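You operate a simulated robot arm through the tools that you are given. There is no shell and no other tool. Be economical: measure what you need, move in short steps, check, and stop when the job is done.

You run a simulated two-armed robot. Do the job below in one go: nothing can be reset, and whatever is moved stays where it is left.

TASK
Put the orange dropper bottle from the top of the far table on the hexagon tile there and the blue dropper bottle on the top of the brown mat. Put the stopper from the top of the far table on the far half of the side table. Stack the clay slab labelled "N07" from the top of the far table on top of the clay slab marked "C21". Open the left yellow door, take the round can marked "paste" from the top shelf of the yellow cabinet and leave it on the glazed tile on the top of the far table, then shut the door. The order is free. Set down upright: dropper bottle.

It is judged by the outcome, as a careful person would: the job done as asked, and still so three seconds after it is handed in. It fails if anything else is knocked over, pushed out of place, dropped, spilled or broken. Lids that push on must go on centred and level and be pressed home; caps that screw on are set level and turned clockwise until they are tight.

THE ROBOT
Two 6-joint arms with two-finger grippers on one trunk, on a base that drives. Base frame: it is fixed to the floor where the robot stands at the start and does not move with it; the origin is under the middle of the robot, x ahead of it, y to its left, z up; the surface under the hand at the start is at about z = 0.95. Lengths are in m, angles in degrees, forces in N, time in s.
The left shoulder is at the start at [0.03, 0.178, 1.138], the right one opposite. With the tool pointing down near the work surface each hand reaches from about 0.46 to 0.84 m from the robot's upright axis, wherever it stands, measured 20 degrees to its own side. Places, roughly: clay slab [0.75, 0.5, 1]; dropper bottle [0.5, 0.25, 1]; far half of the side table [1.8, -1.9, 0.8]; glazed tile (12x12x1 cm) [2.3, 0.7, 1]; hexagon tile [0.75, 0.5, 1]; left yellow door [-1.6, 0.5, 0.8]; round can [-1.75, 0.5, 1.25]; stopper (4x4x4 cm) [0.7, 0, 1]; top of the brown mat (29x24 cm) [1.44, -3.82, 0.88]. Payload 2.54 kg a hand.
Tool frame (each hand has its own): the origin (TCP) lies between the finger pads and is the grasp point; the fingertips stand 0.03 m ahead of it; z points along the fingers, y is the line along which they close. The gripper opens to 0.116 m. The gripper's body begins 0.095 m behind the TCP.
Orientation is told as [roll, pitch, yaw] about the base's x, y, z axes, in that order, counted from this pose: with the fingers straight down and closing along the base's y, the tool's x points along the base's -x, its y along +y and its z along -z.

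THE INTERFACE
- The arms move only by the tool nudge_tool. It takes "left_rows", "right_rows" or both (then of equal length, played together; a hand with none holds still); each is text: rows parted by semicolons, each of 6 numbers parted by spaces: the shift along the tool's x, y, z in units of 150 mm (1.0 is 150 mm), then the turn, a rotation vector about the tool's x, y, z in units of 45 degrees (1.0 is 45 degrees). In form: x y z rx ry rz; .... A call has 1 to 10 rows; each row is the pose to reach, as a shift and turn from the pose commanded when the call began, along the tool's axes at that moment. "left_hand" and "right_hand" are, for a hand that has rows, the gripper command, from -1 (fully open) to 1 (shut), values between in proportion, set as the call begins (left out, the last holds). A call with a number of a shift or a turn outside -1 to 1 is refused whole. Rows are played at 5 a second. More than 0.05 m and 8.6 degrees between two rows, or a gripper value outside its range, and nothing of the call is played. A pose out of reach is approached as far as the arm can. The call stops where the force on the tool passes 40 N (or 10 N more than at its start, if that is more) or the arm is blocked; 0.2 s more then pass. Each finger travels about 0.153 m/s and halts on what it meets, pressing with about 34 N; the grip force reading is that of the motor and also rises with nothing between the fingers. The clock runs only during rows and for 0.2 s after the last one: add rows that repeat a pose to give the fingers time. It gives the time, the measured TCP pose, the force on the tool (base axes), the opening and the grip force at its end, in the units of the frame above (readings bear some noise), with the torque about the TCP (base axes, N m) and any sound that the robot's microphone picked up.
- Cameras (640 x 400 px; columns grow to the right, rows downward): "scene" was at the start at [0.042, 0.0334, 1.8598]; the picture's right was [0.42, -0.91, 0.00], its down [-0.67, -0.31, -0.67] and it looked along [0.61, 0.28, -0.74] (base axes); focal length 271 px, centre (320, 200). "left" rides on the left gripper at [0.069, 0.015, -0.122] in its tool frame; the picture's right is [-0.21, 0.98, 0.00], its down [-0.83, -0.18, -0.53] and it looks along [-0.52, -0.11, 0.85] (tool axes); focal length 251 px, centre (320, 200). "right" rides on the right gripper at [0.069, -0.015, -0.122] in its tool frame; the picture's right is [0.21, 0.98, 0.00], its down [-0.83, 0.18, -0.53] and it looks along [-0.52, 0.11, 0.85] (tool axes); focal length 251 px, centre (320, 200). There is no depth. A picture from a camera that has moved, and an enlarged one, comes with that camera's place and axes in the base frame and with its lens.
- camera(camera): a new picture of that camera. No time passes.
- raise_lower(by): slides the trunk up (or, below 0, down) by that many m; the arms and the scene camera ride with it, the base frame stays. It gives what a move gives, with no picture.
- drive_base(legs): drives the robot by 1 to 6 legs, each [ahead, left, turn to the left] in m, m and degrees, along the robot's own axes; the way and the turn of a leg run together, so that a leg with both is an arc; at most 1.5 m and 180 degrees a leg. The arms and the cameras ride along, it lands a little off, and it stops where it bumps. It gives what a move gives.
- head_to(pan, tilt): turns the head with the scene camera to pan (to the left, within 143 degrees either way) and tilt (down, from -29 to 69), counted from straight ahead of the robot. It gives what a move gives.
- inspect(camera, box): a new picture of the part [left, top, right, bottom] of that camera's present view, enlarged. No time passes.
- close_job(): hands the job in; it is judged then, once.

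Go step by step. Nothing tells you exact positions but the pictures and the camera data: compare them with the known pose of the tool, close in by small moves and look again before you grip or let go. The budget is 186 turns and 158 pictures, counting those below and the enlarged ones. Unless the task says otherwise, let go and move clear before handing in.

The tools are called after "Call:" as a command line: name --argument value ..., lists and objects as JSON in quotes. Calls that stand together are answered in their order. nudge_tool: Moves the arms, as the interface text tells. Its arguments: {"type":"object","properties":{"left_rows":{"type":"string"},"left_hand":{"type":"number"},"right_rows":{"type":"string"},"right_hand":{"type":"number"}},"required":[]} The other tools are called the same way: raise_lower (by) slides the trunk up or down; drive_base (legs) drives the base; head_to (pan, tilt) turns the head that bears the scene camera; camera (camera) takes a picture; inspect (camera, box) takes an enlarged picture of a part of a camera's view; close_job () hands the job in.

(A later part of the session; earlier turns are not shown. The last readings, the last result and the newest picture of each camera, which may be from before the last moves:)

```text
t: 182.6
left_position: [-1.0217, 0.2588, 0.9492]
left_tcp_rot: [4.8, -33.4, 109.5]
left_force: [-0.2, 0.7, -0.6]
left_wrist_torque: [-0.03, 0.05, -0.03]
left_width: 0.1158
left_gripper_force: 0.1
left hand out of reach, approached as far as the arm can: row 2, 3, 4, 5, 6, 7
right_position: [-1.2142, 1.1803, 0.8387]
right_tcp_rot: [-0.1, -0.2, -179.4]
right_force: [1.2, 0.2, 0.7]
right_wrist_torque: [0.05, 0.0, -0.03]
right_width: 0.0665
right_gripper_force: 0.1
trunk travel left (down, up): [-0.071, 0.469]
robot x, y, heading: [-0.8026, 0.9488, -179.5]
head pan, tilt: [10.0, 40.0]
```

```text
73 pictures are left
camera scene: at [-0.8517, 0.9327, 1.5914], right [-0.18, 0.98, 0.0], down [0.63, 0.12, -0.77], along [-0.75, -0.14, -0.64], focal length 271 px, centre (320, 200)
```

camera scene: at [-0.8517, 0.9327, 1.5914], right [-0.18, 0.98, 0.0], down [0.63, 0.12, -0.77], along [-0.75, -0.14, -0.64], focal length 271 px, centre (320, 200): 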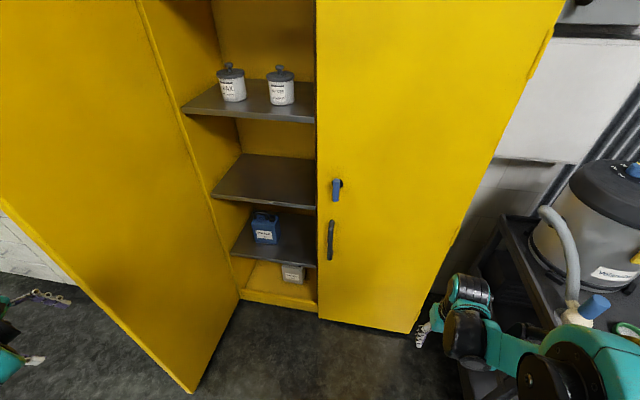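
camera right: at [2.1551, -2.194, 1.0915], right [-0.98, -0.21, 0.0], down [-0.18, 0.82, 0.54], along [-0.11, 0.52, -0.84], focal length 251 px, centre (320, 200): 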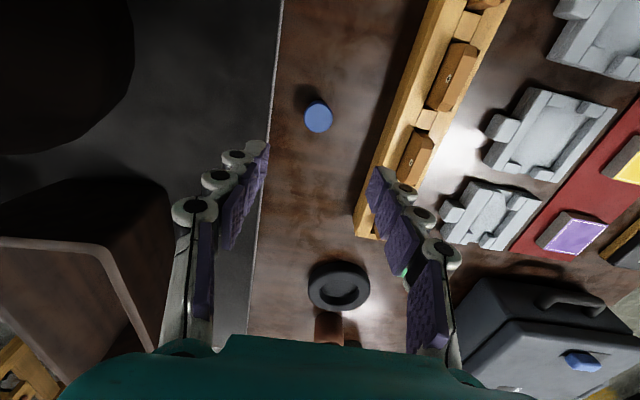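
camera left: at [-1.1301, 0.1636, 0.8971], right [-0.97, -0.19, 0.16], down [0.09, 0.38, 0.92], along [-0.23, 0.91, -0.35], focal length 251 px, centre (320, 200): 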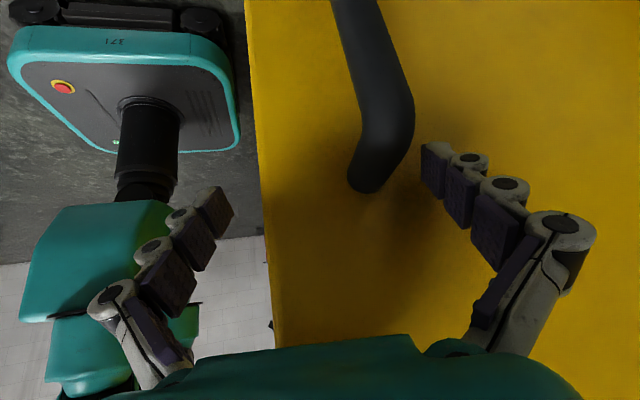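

Door now stands near 90°. Raise the trunk, back off a bit and turn the left hand to point at the cabinet.

Call:
drive_base --legs '[[-0.25, 0, -0.5]]'

Call:
raise_lower --by 0.4

Call:
nudge_tool --left_rows "0 0 0 -0.1 0 -0.12;0 0 0 -0.2 0 -0.24;0 0 0 -0.3 0 -0.36;0 0 0 -0.4 0 -0.48;0 0 0 -0.5 0 -0.6;0 0 0 -0.55 0 -0.66;0 0 0 -0.55 0 -0.66"

```text
t: 184.4
left_position: [-0.774, 0.2623, 0.9498]
left_tcp_rot: [4.9, -33.5, 109.2]
left_force: [0.5, 0.5, -0.2]
left_wrist_torque: [-0.05, 0.06, 0.0]
left_width: 0.1158
left_gripper_force: 0.1
right_position: [-0.9615, 1.1837, 0.8395]
right_tcp_rot: [-0.1, -0.2, -179.8]
right_force: [0.2, -0.7, 0.3]
right_wrist_torque: [-0.01, 0.03, 0.01]
right_width: 0.0664
right_gripper_force: 0.2
trunk travel left (down, up): [-0.071, 0.469]
robot x, y, heading: [-0.548, 0.9525, -179.5]
head pan, tilt: [10.0, 40.0]
```

```text
t: 188.2
left_position: [-0.7756, 0.2617, 1.3492]
left_tcp_rot: [4.9, -33.4, 109.3]
left_force: [-0.2, -0.1, -0.3]
left_wrist_torque: [0.0, -0.04, 0.03]
left_width: 0.1159
left_gripper_force: 0.1
right_position: [-0.9633, 1.1839, 1.2382]
right_tcp_rot: [-0.1, -0.3, -179.7]
right_force: [0.3, 0.0, 0.3]
right_wrist_torque: [-0.03, 0.0, 0.02]
right_width: 0.0665
right_gripper_force: 0.1
trunk travel left (down, up): [-0.471, 0.069]
robot x, y, heading: [-0.5507, 0.9501, -179.6]
head pan, tilt: [10.0, 40.0]
```

```text
t: 189.8
left_position: [-0.7748, 0.2611, 1.348]
left_tcp_rot: [8.8, -37.0, 145.3]
left_force: [-0.1, -0.5, -0.1]
left_wrist_torque: [0.02, -0.03, 0.01]
left_width: 0.1161
left_gripper_force: 0.1
right_position: [-0.9631, 1.1841, 1.2385]
right_tcp_rot: [-0.1, -0.3, -179.7]
right_force: [-1.1, -0.6, 0.1]
right_wrist_torque: [0.03, 0.02, -0.02]
right_width: 0.0667
right_gripper_force: 0.0
trunk travel left (down, up): [-0.471, 0.069]
robot x, y, heading: [-0.548, 0.9488, -179.7]
head pan, tilt: [10.0, 40.0]
```

Call:
nudge_tool --left_rows "-0.17 -0.1 0.14 -0.078 -0.09 -0.109;-0.34 -0.2 0.28 -0.156 -0.18 -0.219;-0.51 -0.3 0.42 -0.235 -0.27 -0.328;-0.68 -0.4 0.56 -0.313 -0.361 -0.438;-0.85 -0.507 0.71 -0.391 -0.451 -0.547;-0.85 -0.507 0.71 -0.391 -0.451 -0.547"

Call:
nudge_tool --left_rows "-0.055 -0.195 0.135 0 0 0;-0.11 -0.39 0.27 0 0 0;-0.165 -0.585 0.405 0 0 0;-0.22 -0.78 0.54 0 0 0;-0.275 -0.975 0.675 0 0 0"

Call:
nudge_tool --left_rows "-0.055 -0.195 0.135 0 0 0;-0.11 -0.39 0.27 0 0 0;-0.165 -0.585 0.405 0 0 0;-0.22 -0.78 0.54 0 0 0;-0.275 -0.975 0.675 0 0 0;-0.275 -0.975 0.675 0 0 0"

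Call:
camera --camera "left"

Call:
camera --camera "scene"

```text
t: 191.2
left_position: [-0.8833, 0.4068, 1.3325]
left_tcp_rot: [-0.1, -60.2, -179.8]
left_force: [0.0, 1.4, -0.5]
left_wrist_torque: [0.0, 0.02, -0.04]
left_width: 0.1161
left_gripper_force: 0.1
right_position: [-0.9629, 1.1839, 1.2388]
right_tcp_rot: [-0.1, -0.2, -179.7]
right_force: [-0.1, -0.7, -0.6]
right_wrist_torque: [0.03, 0.0, -0.03]
right_width: 0.0667
right_gripper_force: 0.1
trunk travel left (down, up): [-0.471, 0.069]
robot x, y, heading: [-0.549, 0.9513, -179.7]
head pan, tilt: [10.0, 40.0]
```

```text
t: 192.4
left_position: [-0.9932, 0.5551, 1.3184]
left_tcp_rot: [0.1, -60.0, 179.9]
left_force: [-0.5, -0.2, -0.3]
left_wrist_torque: [-0.03, 0.01, -0.02]
left_width: 0.116
left_gripper_force: 0.0
right_position: [-0.9636, 1.1845, 1.2383]
right_tcp_rot: [-0.1, -0.2, -179.8]
right_force: [0.6, 0.1, -0.3]
right_wrist_torque: [-0.02, -0.01, 0.02]
right_width: 0.0668
right_gripper_force: 0.0
trunk travel left (down, up): [-0.471, 0.069]
robot x, y, heading: [-0.5453, 0.9447, -179.9]
head pan, tilt: [10.0, 40.0]
```

```text
t: 193.8
left_position: [-1.0998, 0.701, 1.3055]
left_tcp_rot: [0.0, -60.0, 180.0]
left_force: [0.6, -0.4, -0.1]
left_wrist_torque: [0.02, 0.03, 0.01]
left_width: 0.1165
left_gripper_force: 0.1
left hand out of reach, approached as far as the arm can: row 2, 3, 4
right_position: [-0.9614, 1.1827, 1.2396]
right_tcp_rot: [-0.1, -0.3, -179.8]
right_force: [0.2, 0.2, -0.8]
right_wrist_torque: [0.03, 0.0, 0.01]
right_width: 0.0668
right_gripper_force: 0.0
trunk travel left (down, up): [-0.471, 0.069]
robot x, y, heading: [-0.5483, 0.9495, -180.0]
head pan, tilt: [10.0, 40.0]
```

```text
72 pictures are left
camera left: at [-0.9604, 0.6859, 1.3046], right [-0.11, -0.98, 0.19], down [0.05, 0.18, 0.98], along [-0.99, 0.11, 0.03], focal length 251 px, centre (320, 200)
```

left: 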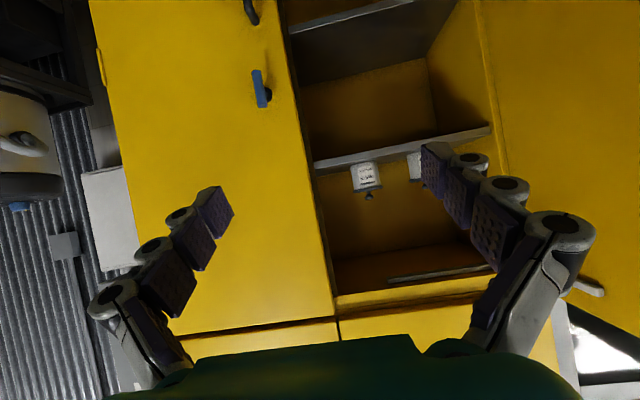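

```text
71 pictures are left
camera scene: at [-0.6005, 0.9341, 1.9915], right [-0.18, 0.98, 0.0], down [0.63, 0.12, -0.77], along [-0.75, -0.14, -0.64], focal length 271 px, centre (320, 200)
```

scene: 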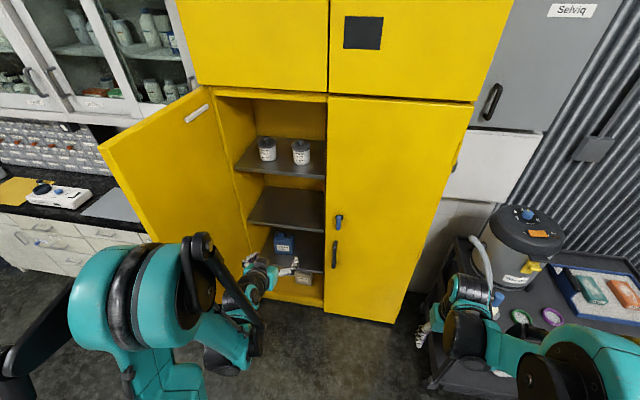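

Can "PASTE" body centre ≈ (−1.775, 0.618, 1.28), shelf top ≈1.24. I extend the arm first here in free space so the elbow folds in, then drive in.

Call:
nudge_tool --left_rows "-0.14 0.02 0.24 0 0 0;-0.28 0.04 0.48 0 0 0;-0.417 0.067 0.72 0 0 0;-0.417 0.067 0.72 0 0 0"

Call:
nudge_tool --left_rows "-0.14 0.02 0.24 0 0 0;-0.28 0.04 0.48 0 0 0;-0.417 0.067 0.72 0 0 0;-0.417 0.067 0.72 0 0 0"

Call:
camera --camera "scene"

Call:
camera --camera "left"

```text
t: 194.8
left_position: [-1.2245, 0.6925, 1.3045]
left_tcp_rot: [0.0, -60.1, 179.9]
left_force: [0.4, 0.6, 1.2]
left_wrist_torque: [0.01, -0.03, -0.05]
left_width: 0.1162
left_gripper_force: 0.0
right_position: [-0.9622, 1.1829, 1.2387]
right_tcp_rot: [0.0, -0.3, -179.7]
right_force: [-0.3, 0.3, 0.2]
right_wrist_torque: [0.05, 0.02, 0.02]
right_width: 0.0665
right_gripper_force: 0.0
trunk travel left (down, up): [-0.471, 0.069]
robot x, y, heading: [-0.5464, 0.9505, -179.8]
head pan, tilt: [10.0, 40.0]
```

```text
t: 195.8
left_position: [-1.3489, 0.6819, 1.3044]
left_tcp_rot: [0.0, -60.1, 179.9]
left_force: [1.3, 0.3, -0.2]
left_wrist_torque: [0.01, -0.02, -0.02]
left_width: 0.1156
left_gripper_force: 0.0
right_position: [-0.9622, 1.1835, 1.2387]
right_tcp_rot: [-0.1, -0.2, -179.6]
right_force: [0.0, 0.3, 0.2]
right_wrist_torque: [0.0, 0.0, -0.02]
right_width: 0.067
right_gripper_force: 0.1
trunk travel left (down, up): [-0.471, 0.069]
robot x, y, heading: [-0.5469, 0.95, -179.5]
head pan, tilt: [10.0, 40.0]
```

```text
70 pictures are left
camera scene: at [-0.6007, 0.9353, 1.9915], right [-0.18, 0.98, 0.0], down [0.63, 0.12, -0.77], along [-0.75, -0.14, -0.64], focal length 271 px, centre (320, 200)
```

scene: 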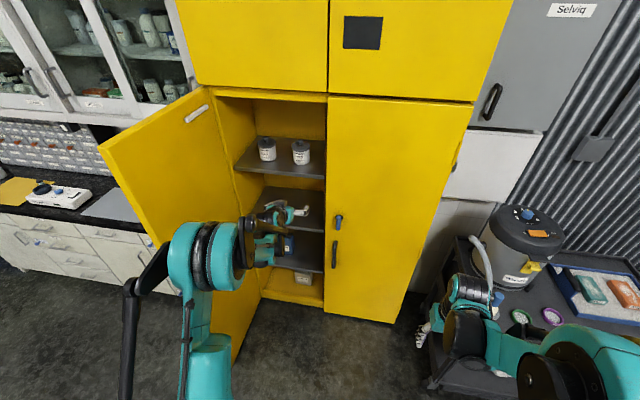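

```text
69 pictures are left
camera left: at [-1.2091, 0.6663, 1.3031], right [-0.11, -0.98, 0.19], down [0.05, 0.18, 0.98], along [-0.99, 0.11, 0.03], focal length 251 px, centre (320, 200)
```

left: 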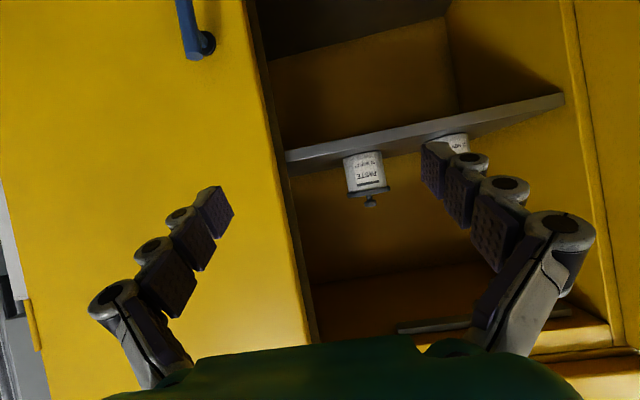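

Call:
drive_base --legs '[[0.24, 0.06, 0]]'

Call:
camera --camera "left"

Call:
camera --camera "scene"

```text
t: 197.7
left_position: [-1.5881, 0.6174, 1.3029]
left_tcp_rot: [0.1, -60.1, -179.8]
left_force: [0.7, 0.2, 0.4]
left_wrist_torque: [-0.01, -0.06, -0.01]
left_width: 0.1161
left_gripper_force: 0.0
right_position: [-1.2044, 1.1204, 1.2377]
right_tcp_rot: [0.0, -0.1, -179.5]
right_force: [0.3, 0.0, -0.8]
right_wrist_torque: [-0.03, -0.01, 0.02]
right_width: 0.0669
right_gripper_force: 0.1
trunk travel left (down, up): [-0.471, 0.069]
robot x, y, heading: [-0.7854, 0.8872, -179.6]
head pan, tilt: [10.0, 40.0]
```

```text
68 pictures are left
camera left: at [-1.4484, 0.6018, 1.3031], right [-0.1, -0.98, 0.19], down [0.05, 0.18, 0.98], along [-0.99, 0.11, 0.03], focal length 251 px, centre (320, 200)
```

left: 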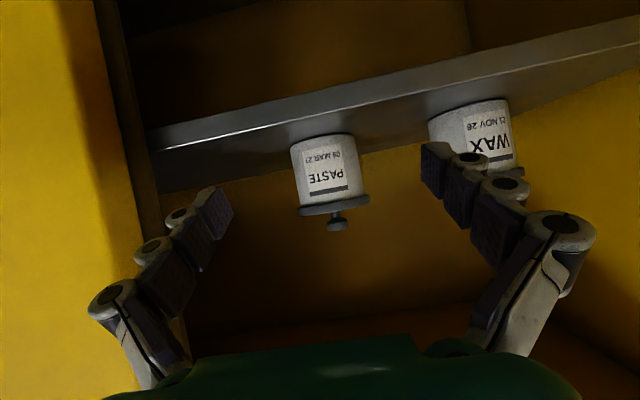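

```text
67 pictures are left
camera scene: at [-0.8418, 0.8737, 1.9915], right [-0.18, 0.98, 0.0], down [0.63, 0.12, -0.77], along [-0.75, -0.14, -0.64], focal length 271 px, centre (320, 200)
```

scene: 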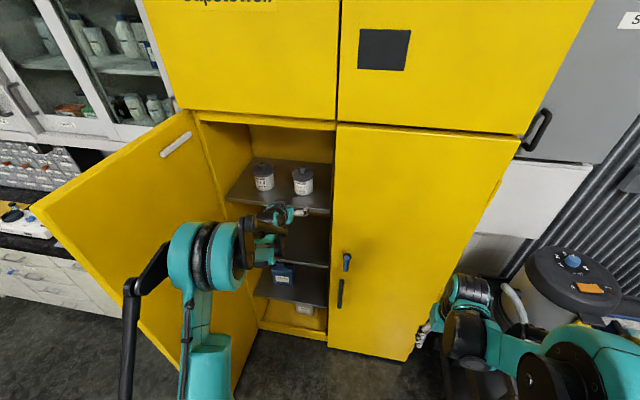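

Call:
nudge_tool --left_rows "0.06 -0.015 0.035 0 0 0;0.115 -0.03 0.066 0 0 0;0.115 -0.03 0.066 0 0 0"

Call:
drive_base --legs '[[0.1, 0, -0.2]]'

Call:
camera --camera "left"

Call:
inspect --camera "scene" --box '[200, 120, 380, 280]'

```text
t: 198.4
left_position: [-1.5883, 0.6222, 1.2845]
left_tcp_rot: [0.2, -60.1, -179.9]
left_force: [-0.8, 0.3, 0.1]
left_wrist_torque: [-0.02, 0.02, 0.02]
left_width: 0.1162
left_gripper_force: 0.0
right_position: [-1.2047, 1.1206, 1.2391]
right_tcp_rot: [-0.2, -0.2, -179.5]
right_force: [-1.1, -0.1, 0.0]
right_wrist_torque: [-0.01, -0.02, 0.03]
right_width: 0.0667
right_gripper_force: 0.1
trunk travel left (down, up): [-0.471, 0.069]
robot x, y, heading: [-0.7886, 0.8867, -179.5]
head pan, tilt: [10.0, 40.0]
```

```text
t: 199.6
left_position: [-1.6913, 0.6255, 1.2833]
left_tcp_rot: [0.1, -60.1, 180.0]
left_force: [-0.2, 0.4, 0.1]
left_wrist_torque: [0.0, -0.01, -0.02]
left_width: 0.116
left_gripper_force: 0.0
right_position: [-1.3041, 1.1219, 1.2384]
right_tcp_rot: [-0.1, -0.1, -179.7]
right_force: [0.1, 0.4, -0.4]
right_wrist_torque: [-0.01, -0.01, -0.03]
right_width: 0.0666
right_gripper_force: 0.0
trunk travel left (down, up): [-0.471, 0.069]
robot x, y, heading: [-0.8881, 0.8886, -179.7]
head pan, tilt: [10.0, 40.0]
```

```text
66 pictures are left
camera left: at [-1.5513, 0.6083, 1.2836], right [-0.11, -0.98, 0.19], down [0.05, 0.18, 0.98], along [-0.99, 0.11, 0.03], focal length 251 px, centre (320, 200)
```

left: 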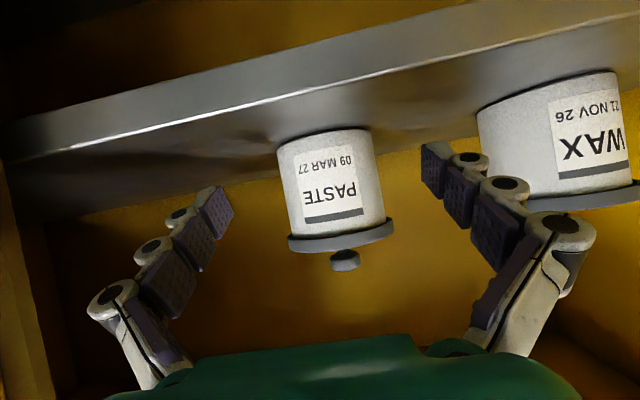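

```text
2.50 times, centred on (290, 200) of scene
camera zoom: at [-0.944, 0.8729, 1.9914], right [-0.18, 0.98, 0.0], down [0.63, 0.12, -0.77], along [-0.75, -0.14, -0.64], focal length 678 px, centre (395, 200)
```

zoom: 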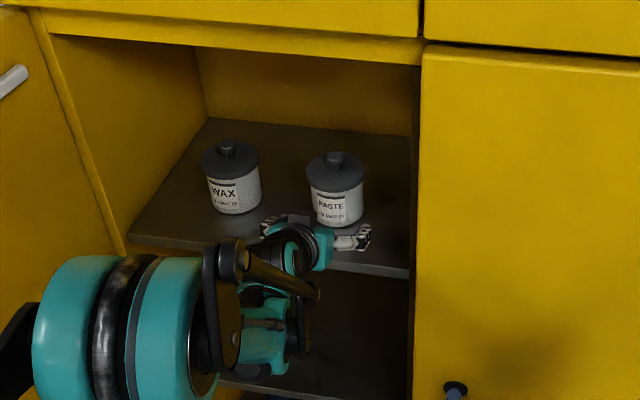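

Can is at (−1.79, 0.619), body Ø≈0.088. I trim y by −5 mm and drive the last 9 cm.

Call:
nudge_tool --left_rows "0.01 0.02 0.005 0 0 0;0.017 0.04 0.01 0 0 0;0.017 0.04 0.01 0 0 0"

Call:
drive_base --legs '[[0.055, 0, 0]]'

Call:
camera --camera "left"

```text
t: 200.4
left_position: [-1.6906, 0.6175, 1.2816]
left_tcp_rot: [0.1, -60.0, 180.0]
left_force: [0.5, 0.1, 0.5]
left_wrist_torque: [0.02, -0.02, 0.01]
left_width: 0.1157
left_gripper_force: 0.1
right_position: [-1.3053, 1.1211, 1.2377]
right_tcp_rot: [0.0, -0.2, -179.8]
right_force: [0.6, -1.4, 0.0]
right_wrist_torque: [0.02, 0.0, 0.0]
right_width: 0.0668
right_gripper_force: 0.1
trunk travel left (down, up): [-0.471, 0.069]
robot x, y, heading: [-0.8922, 0.8929, -179.7]
head pan, tilt: [10.0, 40.0]
```

```text
t: 201.4
left_position: [-1.7431, 0.6202, 1.2832]
left_tcp_rot: [0.0, -60.2, 179.9]
left_force: [0.2, -0.4, 0.0]
left_wrist_torque: [-0.01, -0.01, -0.04]
left_width: 0.116
left_gripper_force: 0.1
right_position: [-1.3566, 1.1225, 1.2396]
right_tcp_rot: [-0.1, -0.3, -179.8]
right_force: [0.8, 0.2, 0.5]
right_wrist_torque: [0.02, -0.03, 0.02]
right_width: 0.0667
right_gripper_force: 0.1
trunk travel left (down, up): [-0.471, 0.069]
robot x, y, heading: [-0.9431, 0.8878, -179.6]
head pan, tilt: [10.0, 40.0]
```

```text
64 pictures are left
camera left: at [-1.6032, 0.603, 1.2823], right [-0.11, -0.98, 0.19], down [0.05, 0.18, 0.98], along [-0.99, 0.11, 0.03], focal length 251 px, centre (320, 200)
```

left: 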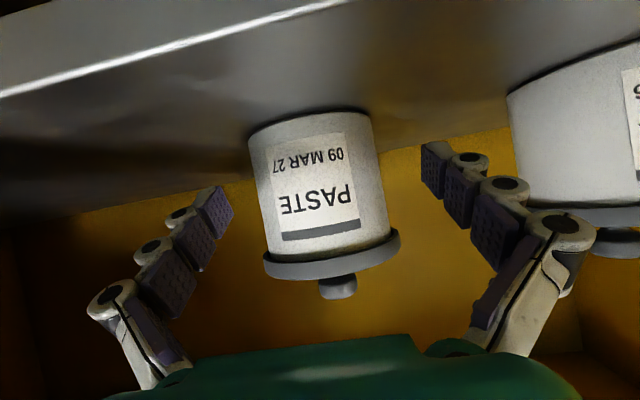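

Call:
drive_base --legs '[[0.037, 0, 0]]'

Call:
camera --camera "left"

```text
t: 202.2
left_position: [-1.7764, 0.6184, 1.2844]
left_tcp_rot: [0.1, -60.3, 180.0]
left_force: [1.7, -0.2, 0.0]
left_wrist_torque: [-0.01, -0.02, -0.02]
left_width: 0.1161
left_gripper_force: 0.0
right_position: [-1.3901, 1.1215, 1.2397]
right_tcp_rot: [-0.1, -0.4, -179.7]
right_force: [1.2, -0.3, 0.2]
right_wrist_torque: [0.02, 0.12, 0.02]
right_width: 0.0664
right_gripper_force: 0.0
trunk travel left (down, up): [-0.471, 0.069]
robot x, y, heading: [-0.9814, 0.8879, -179.6]
head pan, tilt: [10.0, 40.0]
```

```text
63 pictures are left
camera left: at [-1.637, 0.6029, 1.2836], right [-0.11, -0.98, 0.19], down [0.05, 0.18, 0.98], along [-0.99, 0.11, 0.03], focal length 251 px, centre (320, 200)
```

left: 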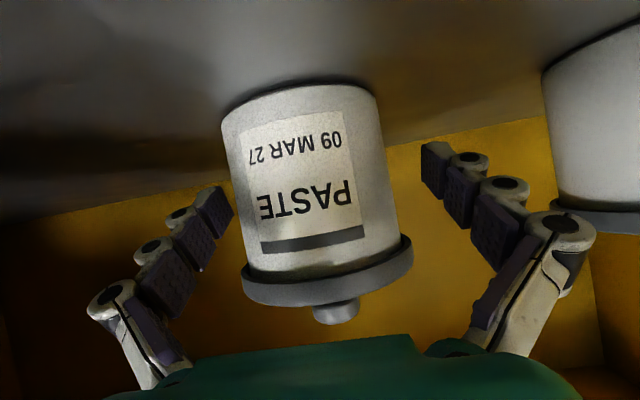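

Call:
nudge_tool --left_rows "0 -0.02 0 0 0 0;0 -0.02 0 0 0 0"

Call:
nudge_tool --left_rows "0 0 0 0 0 0;0 0 0 0 0 0;0 0 0 0 0 0;0 0 0 0 0 0" --left_hand 1

Call:
camera --camera "left"

```text
t: 202.8
left_position: [-1.7811, 0.6221, 1.2834]
left_tcp_rot: [0.1, -60.1, 179.9]
left_force: [-0.3, 0.2, -1.0]
left_wrist_torque: [0.01, 0.01, 0.0]
left_width: 0.1159
left_gripper_force: 0.1
right_position: [-1.3932, 1.1208, 1.2379]
right_tcp_rot: [-0.1, -0.3, -179.7]
right_force: [-0.5, 0.6, 0.1]
right_wrist_torque: [0.02, 0.02, -0.01]
right_width: 0.0665
right_gripper_force: 0.0
trunk travel left (down, up): [-0.471, 0.069]
robot x, y, heading: [-0.9787, 0.8851, -179.7]
head pan, tilt: [10.0, 40.0]
```

```text
t: 203.8
left_position: [-1.7818, 0.6226, 1.2822]
left_tcp_rot: [0.1, -60.0, 180.0]
left_force: [0.3, 0.2, -0.2]
left_wrist_torque: [0.05, 0.03, 0.04]
left_width: 0.0834
left_gripper_force: 34.0
right_position: [-1.3944, 1.1213, 1.238]
right_tcp_rot: [-0.1, -0.2, -179.7]
right_force: [-0.7, 0.6, 0.8]
right_wrist_torque: [-0.01, 0.0, -0.01]
right_width: 0.067
right_gripper_force: 0.0
trunk travel left (down, up): [-0.471, 0.069]
robot x, y, heading: [-0.9781, 0.8886, -179.8]
head pan, tilt: [10.0, 40.0]
```

```text
62 pictures are left
camera left: at [-1.642, 0.6059, 1.2809], right [-0.11, -0.98, 0.19], down [0.05, 0.18, 0.98], along [-0.99, 0.11, 0.03], focal length 251 px, centre (320, 200)
```

left: 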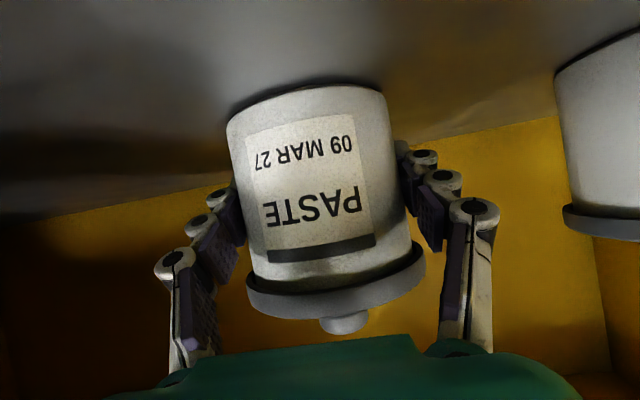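

Gripped (Ø 0.083). Lift slightly with the trunk, then back out straight.

Call:
raise_lower --by 0.04

Call:
camera --camera "left"

Call:
drive_base --legs '[[-0.45, 0, 0]]'

Call:
camera --camera "scene"

```text
t: 204.7
left_position: [-1.7825, 0.6223, 1.3211]
left_tcp_rot: [-0.1, -60.0, 180.1]
left_force: [-0.2, -1.0, -8.1]
left_wrist_torque: [0.03, 0.03, 0.02]
left_width: 0.0831
left_gripper_force: 33.9
right_position: [-1.3956, 1.1203, 1.278]
right_tcp_rot: [-0.1, -0.1, -179.8]
right_force: [0.5, -0.5, 0.5]
right_wrist_torque: [0.0, -0.03, 0.05]
right_width: 0.0667
right_gripper_force: 0.0
trunk travel left (down, up): [-0.511, 0.029]
robot x, y, heading: [-0.9812, 0.8901, -179.5]
head pan, tilt: [10.0, 40.0]
```

```text
61 pictures are left
camera left: at [-1.6427, 0.6059, 1.3204], right [-0.11, -0.98, 0.19], down [0.05, 0.18, 0.98], along [-0.99, 0.11, 0.03], focal length 251 px, centre (320, 200)
```

left: 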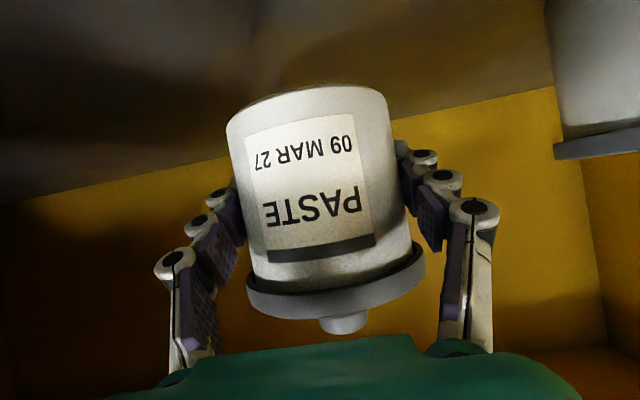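

```text
t: 207.3
left_position: [-1.3437, 0.6233, 1.3218]
left_tcp_rot: [0.0, -60.0, -180.1]
left_force: [0.2, 0.5, -9.1]
left_wrist_torque: [0.0, -0.03, 0.0]
left_width: 0.083
left_gripper_force: 34.0
right_position: [-0.9592, 1.1231, 1.2768]
right_tcp_rot: [-0.1, -0.2, -179.7]
right_force: [0.0, -0.1, -0.7]
right_wrist_torque: [0.02, -0.01, -0.02]
right_width: 0.0667
right_gripper_force: 0.0
trunk travel left (down, up): [-0.511, 0.029]
robot x, y, heading: [-0.5393, 0.8915, -179.7]
head pan, tilt: [10.0, 40.0]
```

```text
60 pictures are left
camera scene: at [-0.5987, 0.8744, 2.0313], right [-0.18, 0.98, 0.0], down [0.63, 0.12, -0.77], along [-0.75, -0.14, -0.64], focal length 271 px, centre (320, 200)
```

scene: 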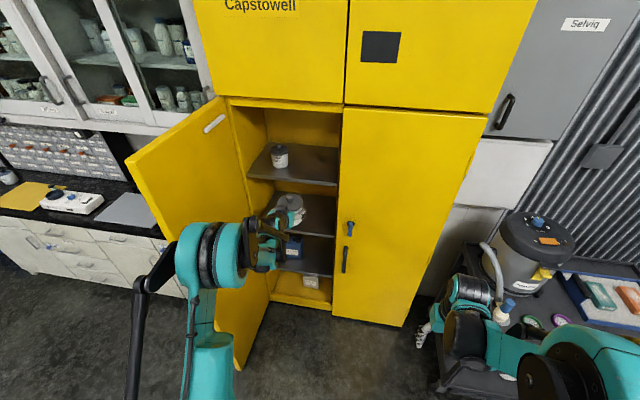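

Can is out. I retract the left hand with the can, then will close the door using the right hand from the outer side.

Call:
nudge_tool --left_rows "0.14 0 -0.24 0 0 0;0.28 0 -0.48 0 0 0;0.417 0 -0.72 0 0 0;0.417 0 -0.72 0 0 0"

Call:
nudge_tool --left_rows "0.14 0 -0.24 0 0 0;0.28 0 -0.48 0 0 0;0.417 0 -0.72 0 0 0;0.417 0 -0.72 0 0 0" --right_rows "0 0 0.2 0 0 0;0 0 0.4 0 0 0;0 0 0.6 0 0 0;0 0 0.8 0 0 0" --right_hand 1

Call:
drive_base --legs '[[0.0, 0.95, 0]]'

Call:
head_to --pan -20 --tilt 35

Call:
camera --camera "scene"

```text
t: 208.3
left_position: [-1.2175, 0.6253, 1.3217]
left_tcp_rot: [0.1, -60.0, 180.0]
left_force: [-0.3, -0.5, -8.4]
left_wrist_torque: [0.04, 0.01, 0.0]
left_width: 0.0828
left_gripper_force: 33.9
right_position: [-0.9589, 1.1233, 1.2778]
right_tcp_rot: [-0.1, -0.2, -179.7]
right_force: [-0.3, 0.5, -0.4]
right_wrist_torque: [0.01, -0.03, 0.0]
right_width: 0.067
right_gripper_force: 0.0
trunk travel left (down, up): [-0.511, 0.029]
robot x, y, heading: [-0.5429, 0.8913, -179.8]
head pan, tilt: [10.0, 40.0]
```

```text
t: 209.3
left_position: [-1.1022, 0.6222, 1.3398]
left_tcp_rot: [0.2, -59.8, 179.8]
left_force: [-1.0, -0.1, -7.9]
left_wrist_torque: [-0.01, 0.0, 0.02]
left_width: 0.0832
left_gripper_force: 34.0
left hand out of reach, approached as far as the arm can: row 3, 4
right_position: [-0.9721, 1.1277, 1.1701]
right_tcp_rot: [0.0, 0.0, -179.6]
right_force: [-0.1, 0.5, -0.4]
right_wrist_torque: [-0.01, -0.03, 0.03]
right_width: 0.0
right_gripper_force: 28.7
right hand out of reach, approached as far as the arm can: row 4
trunk travel left (down, up): [-0.511, 0.029]
robot x, y, heading: [-0.5414, 0.8909, -179.6]
head pan, tilt: [10.0, 40.0]
```

```text
t: 214.2
left_position: [-1.0941, -0.3037, 1.3402]
left_tcp_rot: [0.1, -59.9, -179.9]
left_force: [-1.0, -0.7, -7.2]
left_wrist_torque: [-0.02, 0.04, -0.01]
left_width: 0.0825
left_gripper_force: 34.1
right_position: [-0.9638, 0.1998, 1.1713]
right_tcp_rot: [-0.1, 0.0, -179.6]
right_force: [-0.1, -1.5, -0.6]
right_wrist_torque: [-0.01, -0.02, -0.02]
right_width: 0.0
right_gripper_force: 28.5
trunk travel left (down, up): [-0.511, 0.029]
robot x, y, heading: [-0.5344, -0.0355, -179.6]
head pan, tilt: [10.0, 40.0]
```

```text
t: 215.1
left_position: [-1.0933, -0.3032, 1.3381]
left_tcp_rot: [0.1, -59.9, -179.9]
left_force: [-0.7, 0.0, -6.4]
left_wrist_torque: [-0.01, 0.07, 0.0]
left_width: 0.0825
left_gripper_force: 34.1
right_position: [-0.9638, 0.2004, 1.172]
right_tcp_rot: [-0.2, -0.2, -179.6]
right_force: [1.1, -0.3, 0.3]
right_wrist_torque: [-0.04, 0.01, -0.02]
right_width: 0.0002
right_gripper_force: 28.7
trunk travel left (down, up): [-0.511, 0.029]
robot x, y, heading: [-0.5358, -0.0361, -179.4]
head pan, tilt: [-20.0, 35.0]
```

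```text
59 pictures are left
camera scene: at [-0.5897, -0.0058, 2.0389], right [0.33, 0.94, 0.0], down [0.54, -0.19, -0.82], along [-0.77, 0.27, -0.57], focal length 271 px, centre (320, 200)
```

scene: 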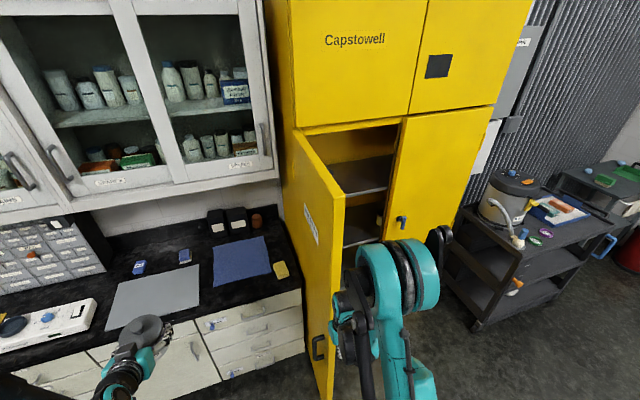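

Door ~90° open, its free edge at (−1.14, 0.25). I bring the closed right hand to the outer side of the door and push by driving right.

Call:
drive_base --legs '[[0.0, 0.14, 0], [0.25, 0, 0]]'

Call:
camera --camera "scene"

```text
t: 217.9
left_position: [-1.3422, -0.4514, 1.34]
left_tcp_rot: [-0.1, -59.8, -179.6]
left_force: [-0.3, 0.9, -7.8]
left_wrist_torque: [0.02, 0.09, 0.0]
left_width: 0.0825
left_gripper_force: 33.8
right_position: [-1.2156, 0.0552, 1.1719]
right_tcp_rot: [-0.1, 0.0, -179.4]
right_force: [-0.5, 0.0, 1.0]
right_wrist_torque: [-0.01, 0.0, 0.02]
right_width: 0.0
right_gripper_force: 28.6
trunk travel left (down, up): [-0.511, 0.029]
robot x, y, heading: [-0.7862, -0.1784, -179.5]
head pan, tilt: [-20.0, 35.0]
```

```text
58 pictures are left
camera scene: at [-0.8392, -0.1508, 2.039], right [0.33, 0.94, 0.0], down [0.54, -0.19, -0.82], along [-0.77, 0.27, -0.57], focal length 271 px, centre (320, 200)
```

scene: 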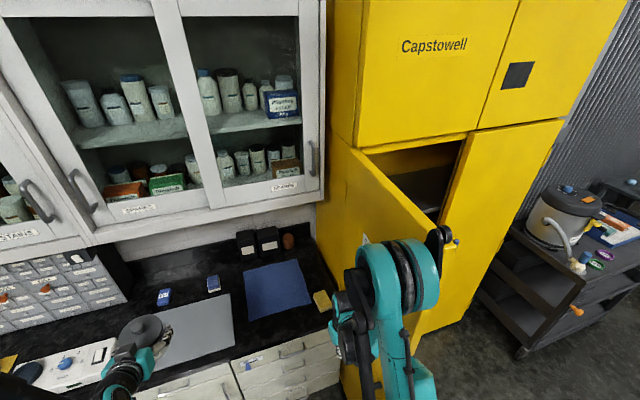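

Call:
drive_base --legs '[[0.0, -0.2, 0]]'

Call:
camera --camera "scene"

Call:
camera --camera "right"

```text
t: 219.5
left_position: [-1.3447, -0.2557, 1.3389]
left_tcp_rot: [-0.2, -60.0, -179.4]
left_force: [0.7, -0.2, -8.1]
left_wrist_torque: [0.02, 0.05, -0.03]
left_width: 0.0825
left_gripper_force: 34.0
right_position: [-1.2185, 0.2487, 1.1729]
right_tcp_rot: [-0.2, -0.1, -179.2]
right_force: [-0.2, -7.5, 4.4]
right_wrist_torque: [0.84, 0.05, 0.19]
right_width: 0.0
right_gripper_force: 29.3
trunk travel left (down, up): [-0.511, 0.029]
robot x, y, heading: [-0.7894, 0.0205, -179.1]
head pan, tilt: [-20.0, 35.0]
```

```text
57 pictures are left
camera scene: at [-0.8424, 0.0415, 2.0391], right [0.33, 0.94, 0.0], down [0.54, -0.19, -0.82], along [-0.77, 0.27, -0.57], focal length 271 px, centre (320, 200)
```

scene: 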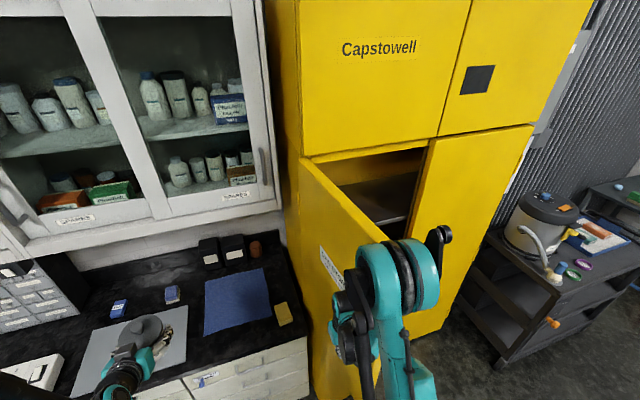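

```text
56 pictures are left
camera right: at [-1.151, 0.2634, 1.2947], right [0.23, -0.97, 0.0], down [-0.82, -0.19, 0.54], along [-0.52, -0.12, -0.84], focal length 251 px, centre (320, 200)
```

right: 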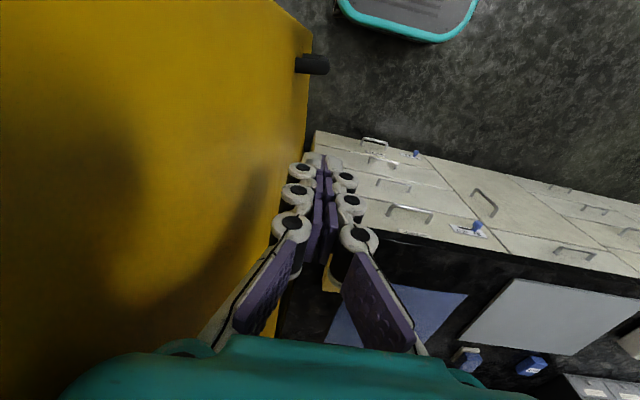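

The hand is pushing the door cleanly. Continue.

Call:
drive_base --legs '[[0.05, -0.2, 0]]'

Call:
camera --camera "scene"

```text
t: 221.1
left_position: [-1.3964, -0.0575, 1.3398]
left_tcp_rot: [0.0, -59.9, -179.4]
left_force: [-0.1, -0.3, -7.6]
left_wrist_torque: [0.01, 0.09, -0.04]
left_width: 0.0822
left_gripper_force: 34.2
right_position: [-1.2712, 0.4507, 1.1722]
right_tcp_rot: [-0.1, -0.1, -179.1]
right_force: [-0.7, 0.1, 0.2]
right_wrist_torque: [0.01, 0.02, 0.02]
right_width: 0.0
right_gripper_force: 28.5
trunk travel left (down, up): [-0.511, 0.029]
robot x, y, heading: [-0.8417, 0.2225, -178.9]
head pan, tilt: [-20.0, 35.0]
```

```text
55 pictures are left
camera scene: at [-0.8946, 0.2459, 2.039], right [0.33, 0.94, 0.0], down [0.54, -0.19, -0.82], along [-0.77, 0.27, -0.57], focal length 271 px, centre (320, 200)
```

scene: 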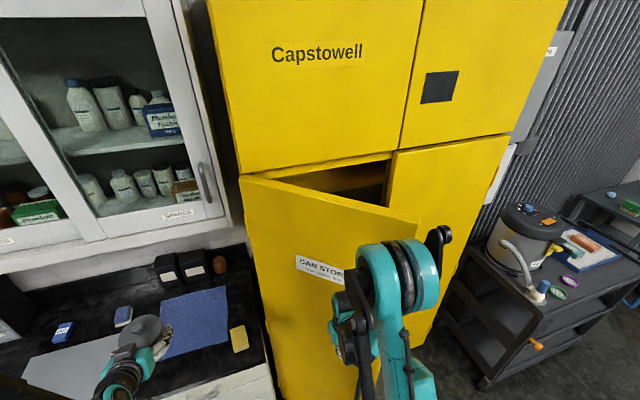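

Call:
nudge_tool --right_rows "-0.2 -0.12 0 0 0 0;-0.4 -0.24 0 0 0 0;-0.6 -0.36 0 0 0 0;-0.8 -0.48 0 0 0 0;-0.96 -0.6 0 0 0 0"

Call:
nudge_tool --right_rows "-0.18 -0.1 0 0 0 0;-0.36 -0.2 0 0 0 0;-0.54 -0.3 0 0 0 0;-0.72 -0.3 0 0 0 0;-0.9 -0.3 0 0 0 0;-0.9 -0.3 0 0 0 0"

Call:
camera --camera "scene"

```text
t: 222.3
left_position: [-1.3989, -0.0541, 1.3397]
left_tcp_rot: [0.3, -59.9, -179.6]
left_force: [0.0, -0.1, -8.1]
left_wrist_torque: [0.0, 0.06, 0.01]
left_width: 0.082
left_gripper_force: 33.9
right_position: [-1.4197, 0.5377, 1.1693]
right_tcp_rot: [0.0, 0.0, -179.0]
right_force: [-0.4, 0.9, 0.1]
right_wrist_torque: [-0.01, -0.03, -0.02]
right_width: 0.0
right_gripper_force: 28.4
trunk travel left (down, up): [-0.511, 0.029]
robot x, y, heading: [-0.8392, 0.2188, -179.1]
head pan, tilt: [-20.0, 35.0]
```

```text
t: 223.7
left_position: [-1.3957, -0.0558, 1.3399]
left_tcp_rot: [0.1, -60.0, -179.4]
left_force: [0.3, 0.0, -7.2]
left_wrist_torque: [-0.01, 0.06, 0.0]
left_width: 0.0824
left_gripper_force: 34.5
right_position: [-1.5518, 0.5817, 1.1742]
right_tcp_rot: [-0.1, 0.0, -179.1]
right_force: [1.0, 0.8, -0.5]
right_wrist_torque: [0.01, 0.01, 0.0]
right_width: 0.0
right_gripper_force: 28.3
trunk travel left (down, up): [-0.511, 0.029]
robot x, y, heading: [-0.8406, 0.2172, -179.1]
head pan, tilt: [-20.0, 35.0]
```

```text
54 pictures are left
camera scene: at [-0.8945, 0.2477, 2.039], right [0.33, 0.94, 0.0], down [0.54, -0.19, -0.82], along [-0.77, 0.27, -0.57], focal length 271 px, centre (320, 200)
```

scene: 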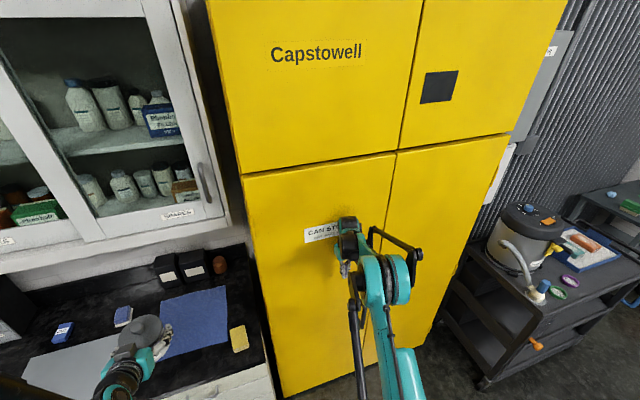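

The door looks shut; I press lightly to make sure it is home.

Call:
nudge_tool --right_rows "-0.15 0 0 0 0 0;-0.3 0 0 0 0 0;-0.4 0 0 0 0 0;-0.5 0 0 0 0 0;-0.6 0 0 0 0 0"

Call:
inspect --camera "scene" --box '[230, 120, 520, 360]'

```text
t: 224.1
left_position: [-1.3952, -0.0546, 1.3393]
left_tcp_rot: [0.1, -59.9, -179.5]
left_force: [-1.7, 0.2, -8.5]
left_wrist_torque: [-0.02, 0.06, 0.02]
left_width: 0.0822
left_gripper_force: 33.9
right_position: [-1.5641, 0.5813, 1.1747]
right_tcp_rot: [0.1, 0.7, -179.3]
right_force: [35.5, -11.3, 16.2]
right_wrist_torque: [1.99, 5.8, 0.04]
right_width: 0.0001
right_gripper_force: 28.9
trunk travel left (down, up): [-0.511, 0.029]
robot x, y, heading: [-0.8395, 0.2204, -179.0]
head pan, tilt: [-20.0, 35.0]
stopped in row 2 (right hand): the force on the tool passed its limit at 83 N (the readings are from after the stop); the commanded pose is now the measured one
```

```text
1.67 times, centred on (375, 240) of scene
camera zoom: at [-0.8921, 0.2462, 2.0391], right [0.33, 0.94, 0.0], down [0.54, -0.19, -0.82], along [-0.77, 0.27, -0.57], focal length 452 px, centre (228, 133)
```

zoom: 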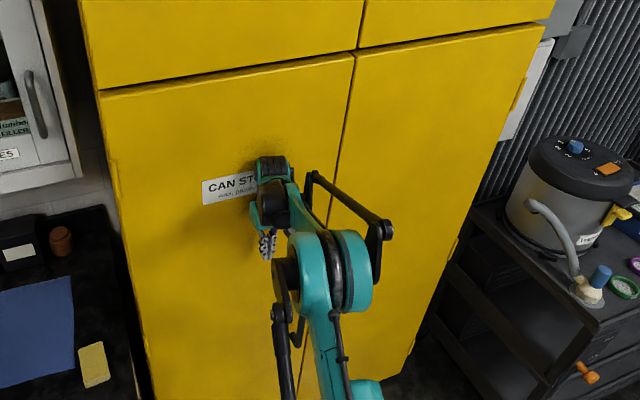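

Door is shut flush. Retract the right hand and head for the table's far end around the left side.

Call:
nudge_tool --right_rows "0.2 0 0 0 0 0;0.4 0 0 0 0 0;0.6 0 0 0 0 0;0.8 0 0 0 0 0;1 0 0 0 0 0;1 0 0 0 0 0"

Call:
drive_base --legs '[[-0.45, 0, -1], [0, -0.9, 0], [0, -0.8, 0]]'

Call:
head_to --pan 140 --tilt 20

Call:
camera --camera "scene"

Call:
head_to --pan -140 --tilt 25

Call:
camera --camera "scene"

```text
t: 225.5
left_position: [-1.3987, -0.0547, 1.3385]
left_tcp_rot: [0.1, -59.8, -179.6]
left_force: [-0.4, 0.4, -8.1]
left_wrist_torque: [0.0, 0.08, 0.04]
left_width: 0.0824
left_gripper_force: 34.0
right_position: [-1.4171, 0.5842, 1.1738]
right_tcp_rot: [0.1, 0.6, -179.2]
right_force: [0.0, -0.4, -1.0]
right_wrist_torque: [0.04, -0.01, -0.02]
right_width: 0.0
right_gripper_force: 28.3
trunk travel left (down, up): [-0.511, 0.029]
robot x, y, heading: [-0.8388, 0.2195, -179.4]
head pan, tilt: [-20.0, 35.0]
```

```text
t: 236.5
left_position: [-0.9554, 1.661, 1.3404]
left_tcp_rot: [0.1, -59.8, 180.0]
left_force: [-0.3, 0.4, -7.6]
left_wrist_torque: [0.0, 0.08, 0.01]
left_width: 0.0822
left_gripper_force: 34.0
right_position: [-0.9697, 2.3008, 1.1733]
right_tcp_rot: [0.1, 0.6, -179.8]
right_force: [-0.6, 0.2, 0.0]
right_wrist_torque: [0.0, -0.01, 0.01]
right_width: 0.0
right_gripper_force: 28.6
trunk travel left (down, up): [-0.511, 0.029]
robot x, y, heading: [-0.3971, 1.9277, -180.1]
head pan, tilt: [-20.0, 35.0]
```

```text
t: 238.9
left_position: [-0.9551, 1.6618, 1.3393]
left_tcp_rot: [0.1, -59.9, 179.8]
left_force: [0.2, -0.8, -7.6]
left_wrist_torque: [-0.01, 0.06, 0.0]
left_width: 0.0823
left_gripper_force: 34.2
right_position: [-0.9697, 2.3009, 1.1743]
right_tcp_rot: [0.1, 0.6, -179.8]
right_force: [0.7, -0.9, 0.0]
right_wrist_torque: [0.0, 0.01, -0.02]
right_width: 0.0001
right_gripper_force: 28.8
trunk travel left (down, up): [-0.511, 0.029]
robot x, y, heading: [-0.3985, 1.9336, -179.6]
head pan, tilt: [140.0, 20.0]
```

```text
52 pictures are left
camera scene: at [-0.2964, 1.8703, 2.0629], right [-0.64, -0.77, 0.0], down [-0.26, 0.22, -0.94], along [0.72, -0.6, -0.34], focal length 271 px, centre (320, 200)
```

scene: 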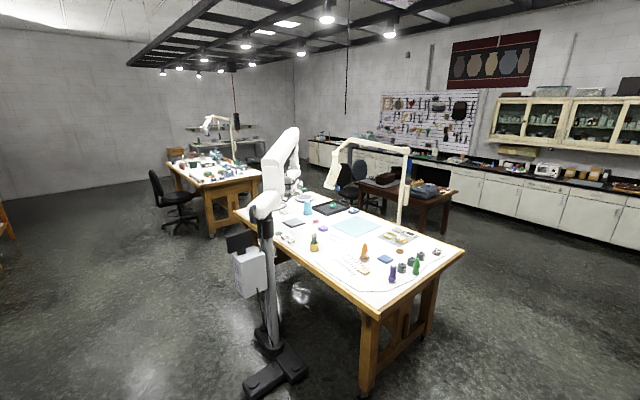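

```text
t: 242.8
left_position: [-0.9565, 1.6619, 1.3403]
left_tcp_rot: [0.1, -59.9, 179.9]
left_force: [0.5, 0.7, -7.6]
left_wrist_torque: [0.0, 0.07, 0.02]
left_width: 0.0822
left_gripper_force: 34.0
right_position: [-0.9691, 2.3007, 1.1745]
right_tcp_rot: [0.0, 0.6, -179.8]
right_force: [-0.7, -0.1, 0.2]
right_wrist_torque: [-0.01, 0.03, -0.02]
right_width: 0.0
right_gripper_force: 28.9
trunk travel left (down, up): [-0.511, 0.029]
robot x, y, heading: [-0.3965, 1.9334, -179.6]
head pan, tilt: [-140.0, 25.0]
```

```text
51 pictures are left
camera scene: at [-0.2977, 1.9894, 2.0548], right [0.65, -0.76, 0.0], down [-0.32, -0.27, -0.91], along [0.69, 0.59, -0.42], focal length 271 px, centre (320, 200)
```

scene: 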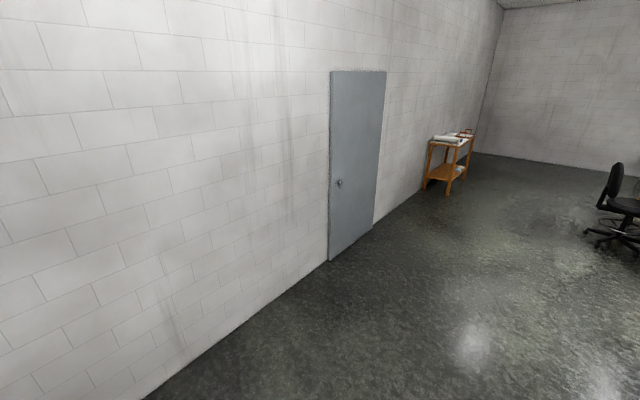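

Path along y≈2.3 is free. Drive backward (east) past the white robot.

Call:
drive_base --legs '[[0, -0.36, 0], [-1.2, 0, 0], [-1.2, 0, 0], [-1.0, 0, 0]]'

Call:
head_to --pan 40 --tilt 30

Call:
camera --camera "scene"

Call:
head_to --pan 100 --tilt 30

Call:
camera --camera "scene"

```text
t: 261.3
left_position: [2.4505, 2.0569, 1.3385]
left_tcp_rot: [0.1, -59.8, -179.2]
left_force: [-0.1, 0.0, -6.9]
left_wrist_torque: [-0.01, 0.07, 0.02]
left_width: 0.0821
left_gripper_force: 34.3
right_position: [2.4273, 2.6939, 1.1747]
right_tcp_rot: [0.0, 0.6, -178.9]
right_force: [1.2, -0.6, 0.3]
right_wrist_torque: [-0.01, 0.02, -0.02]
right_width: 0.0
right_gripper_force: 28.3
trunk travel left (down, up): [-0.511, 0.029]
robot x, y, heading: [3.006, 2.3295, -178.7]
head pan, tilt: [-140.0, 25.0]
```

```text
t: 264.0
left_position: [2.4492, 2.056, 1.339]
left_tcp_rot: [0.2, -60.0, -179.1]
left_force: [-0.7, 0.7, -8.3]
left_wrist_torque: [0.01, 0.05, -0.02]
left_width: 0.0823
left_gripper_force: 33.8
right_position: [2.4267, 2.6941, 1.1735]
right_tcp_rot: [0.2, 0.5, -178.9]
right_force: [-0.1, 0.1, -0.2]
right_wrist_torque: [0.0, 0.03, -0.01]
right_width: 0.0
right_gripper_force: 28.8
trunk travel left (down, up): [-0.511, 0.029]
robot x, y, heading: [3.0067, 2.3296, -178.9]
head pan, tilt: [40.0, 30.0]
```

```text
50 pictures are left
camera scene: at [2.966, 2.2729, 2.0467], right [-0.66, 0.75, 0.0], down [0.38, 0.33, -0.87], along [-0.65, -0.57, -0.5], focal length 271 px, centre (320, 200)
```

scene: 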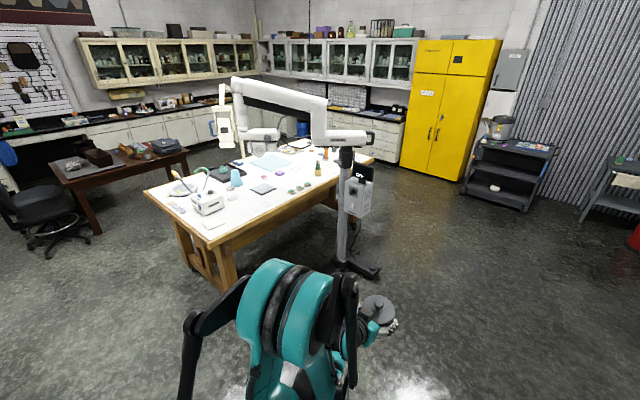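

```text
t: 265.3
left_position: [2.4503, 2.0555, 1.339]
left_tcp_rot: [0.0, -59.9, -179.3]
left_force: [0.3, -0.9, -8.0]
left_wrist_torque: [-0.03, 0.07, 0.01]
left_width: 0.0821
left_gripper_force: 33.9
right_position: [2.4272, 2.6946, 1.1746]
right_tcp_rot: [0.0, 0.6, -178.9]
right_force: [0.0, 0.0, 0.2]
right_wrist_torque: [-0.01, 0.02, -0.02]
right_width: 0.0
right_gripper_force: 28.8
trunk travel left (down, up): [-0.511, 0.029]
robot x, y, heading: [3.0054, 2.3335, -178.8]
head pan, tilt: [100.0, 30.0]
```

```text
49 pictures are left
camera scene: at [3.0516, 2.2436, 2.0468], right [-0.98, -0.19, 0.0], down [-0.1, 0.49, -0.87], along [0.17, -0.85, -0.5], focal length 271 px, centre (320, 200)
```

scene: 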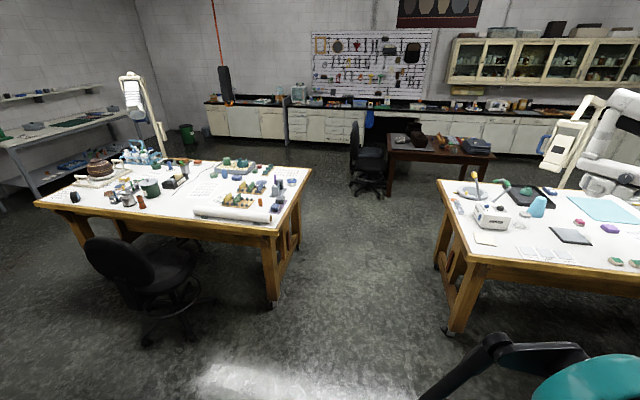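

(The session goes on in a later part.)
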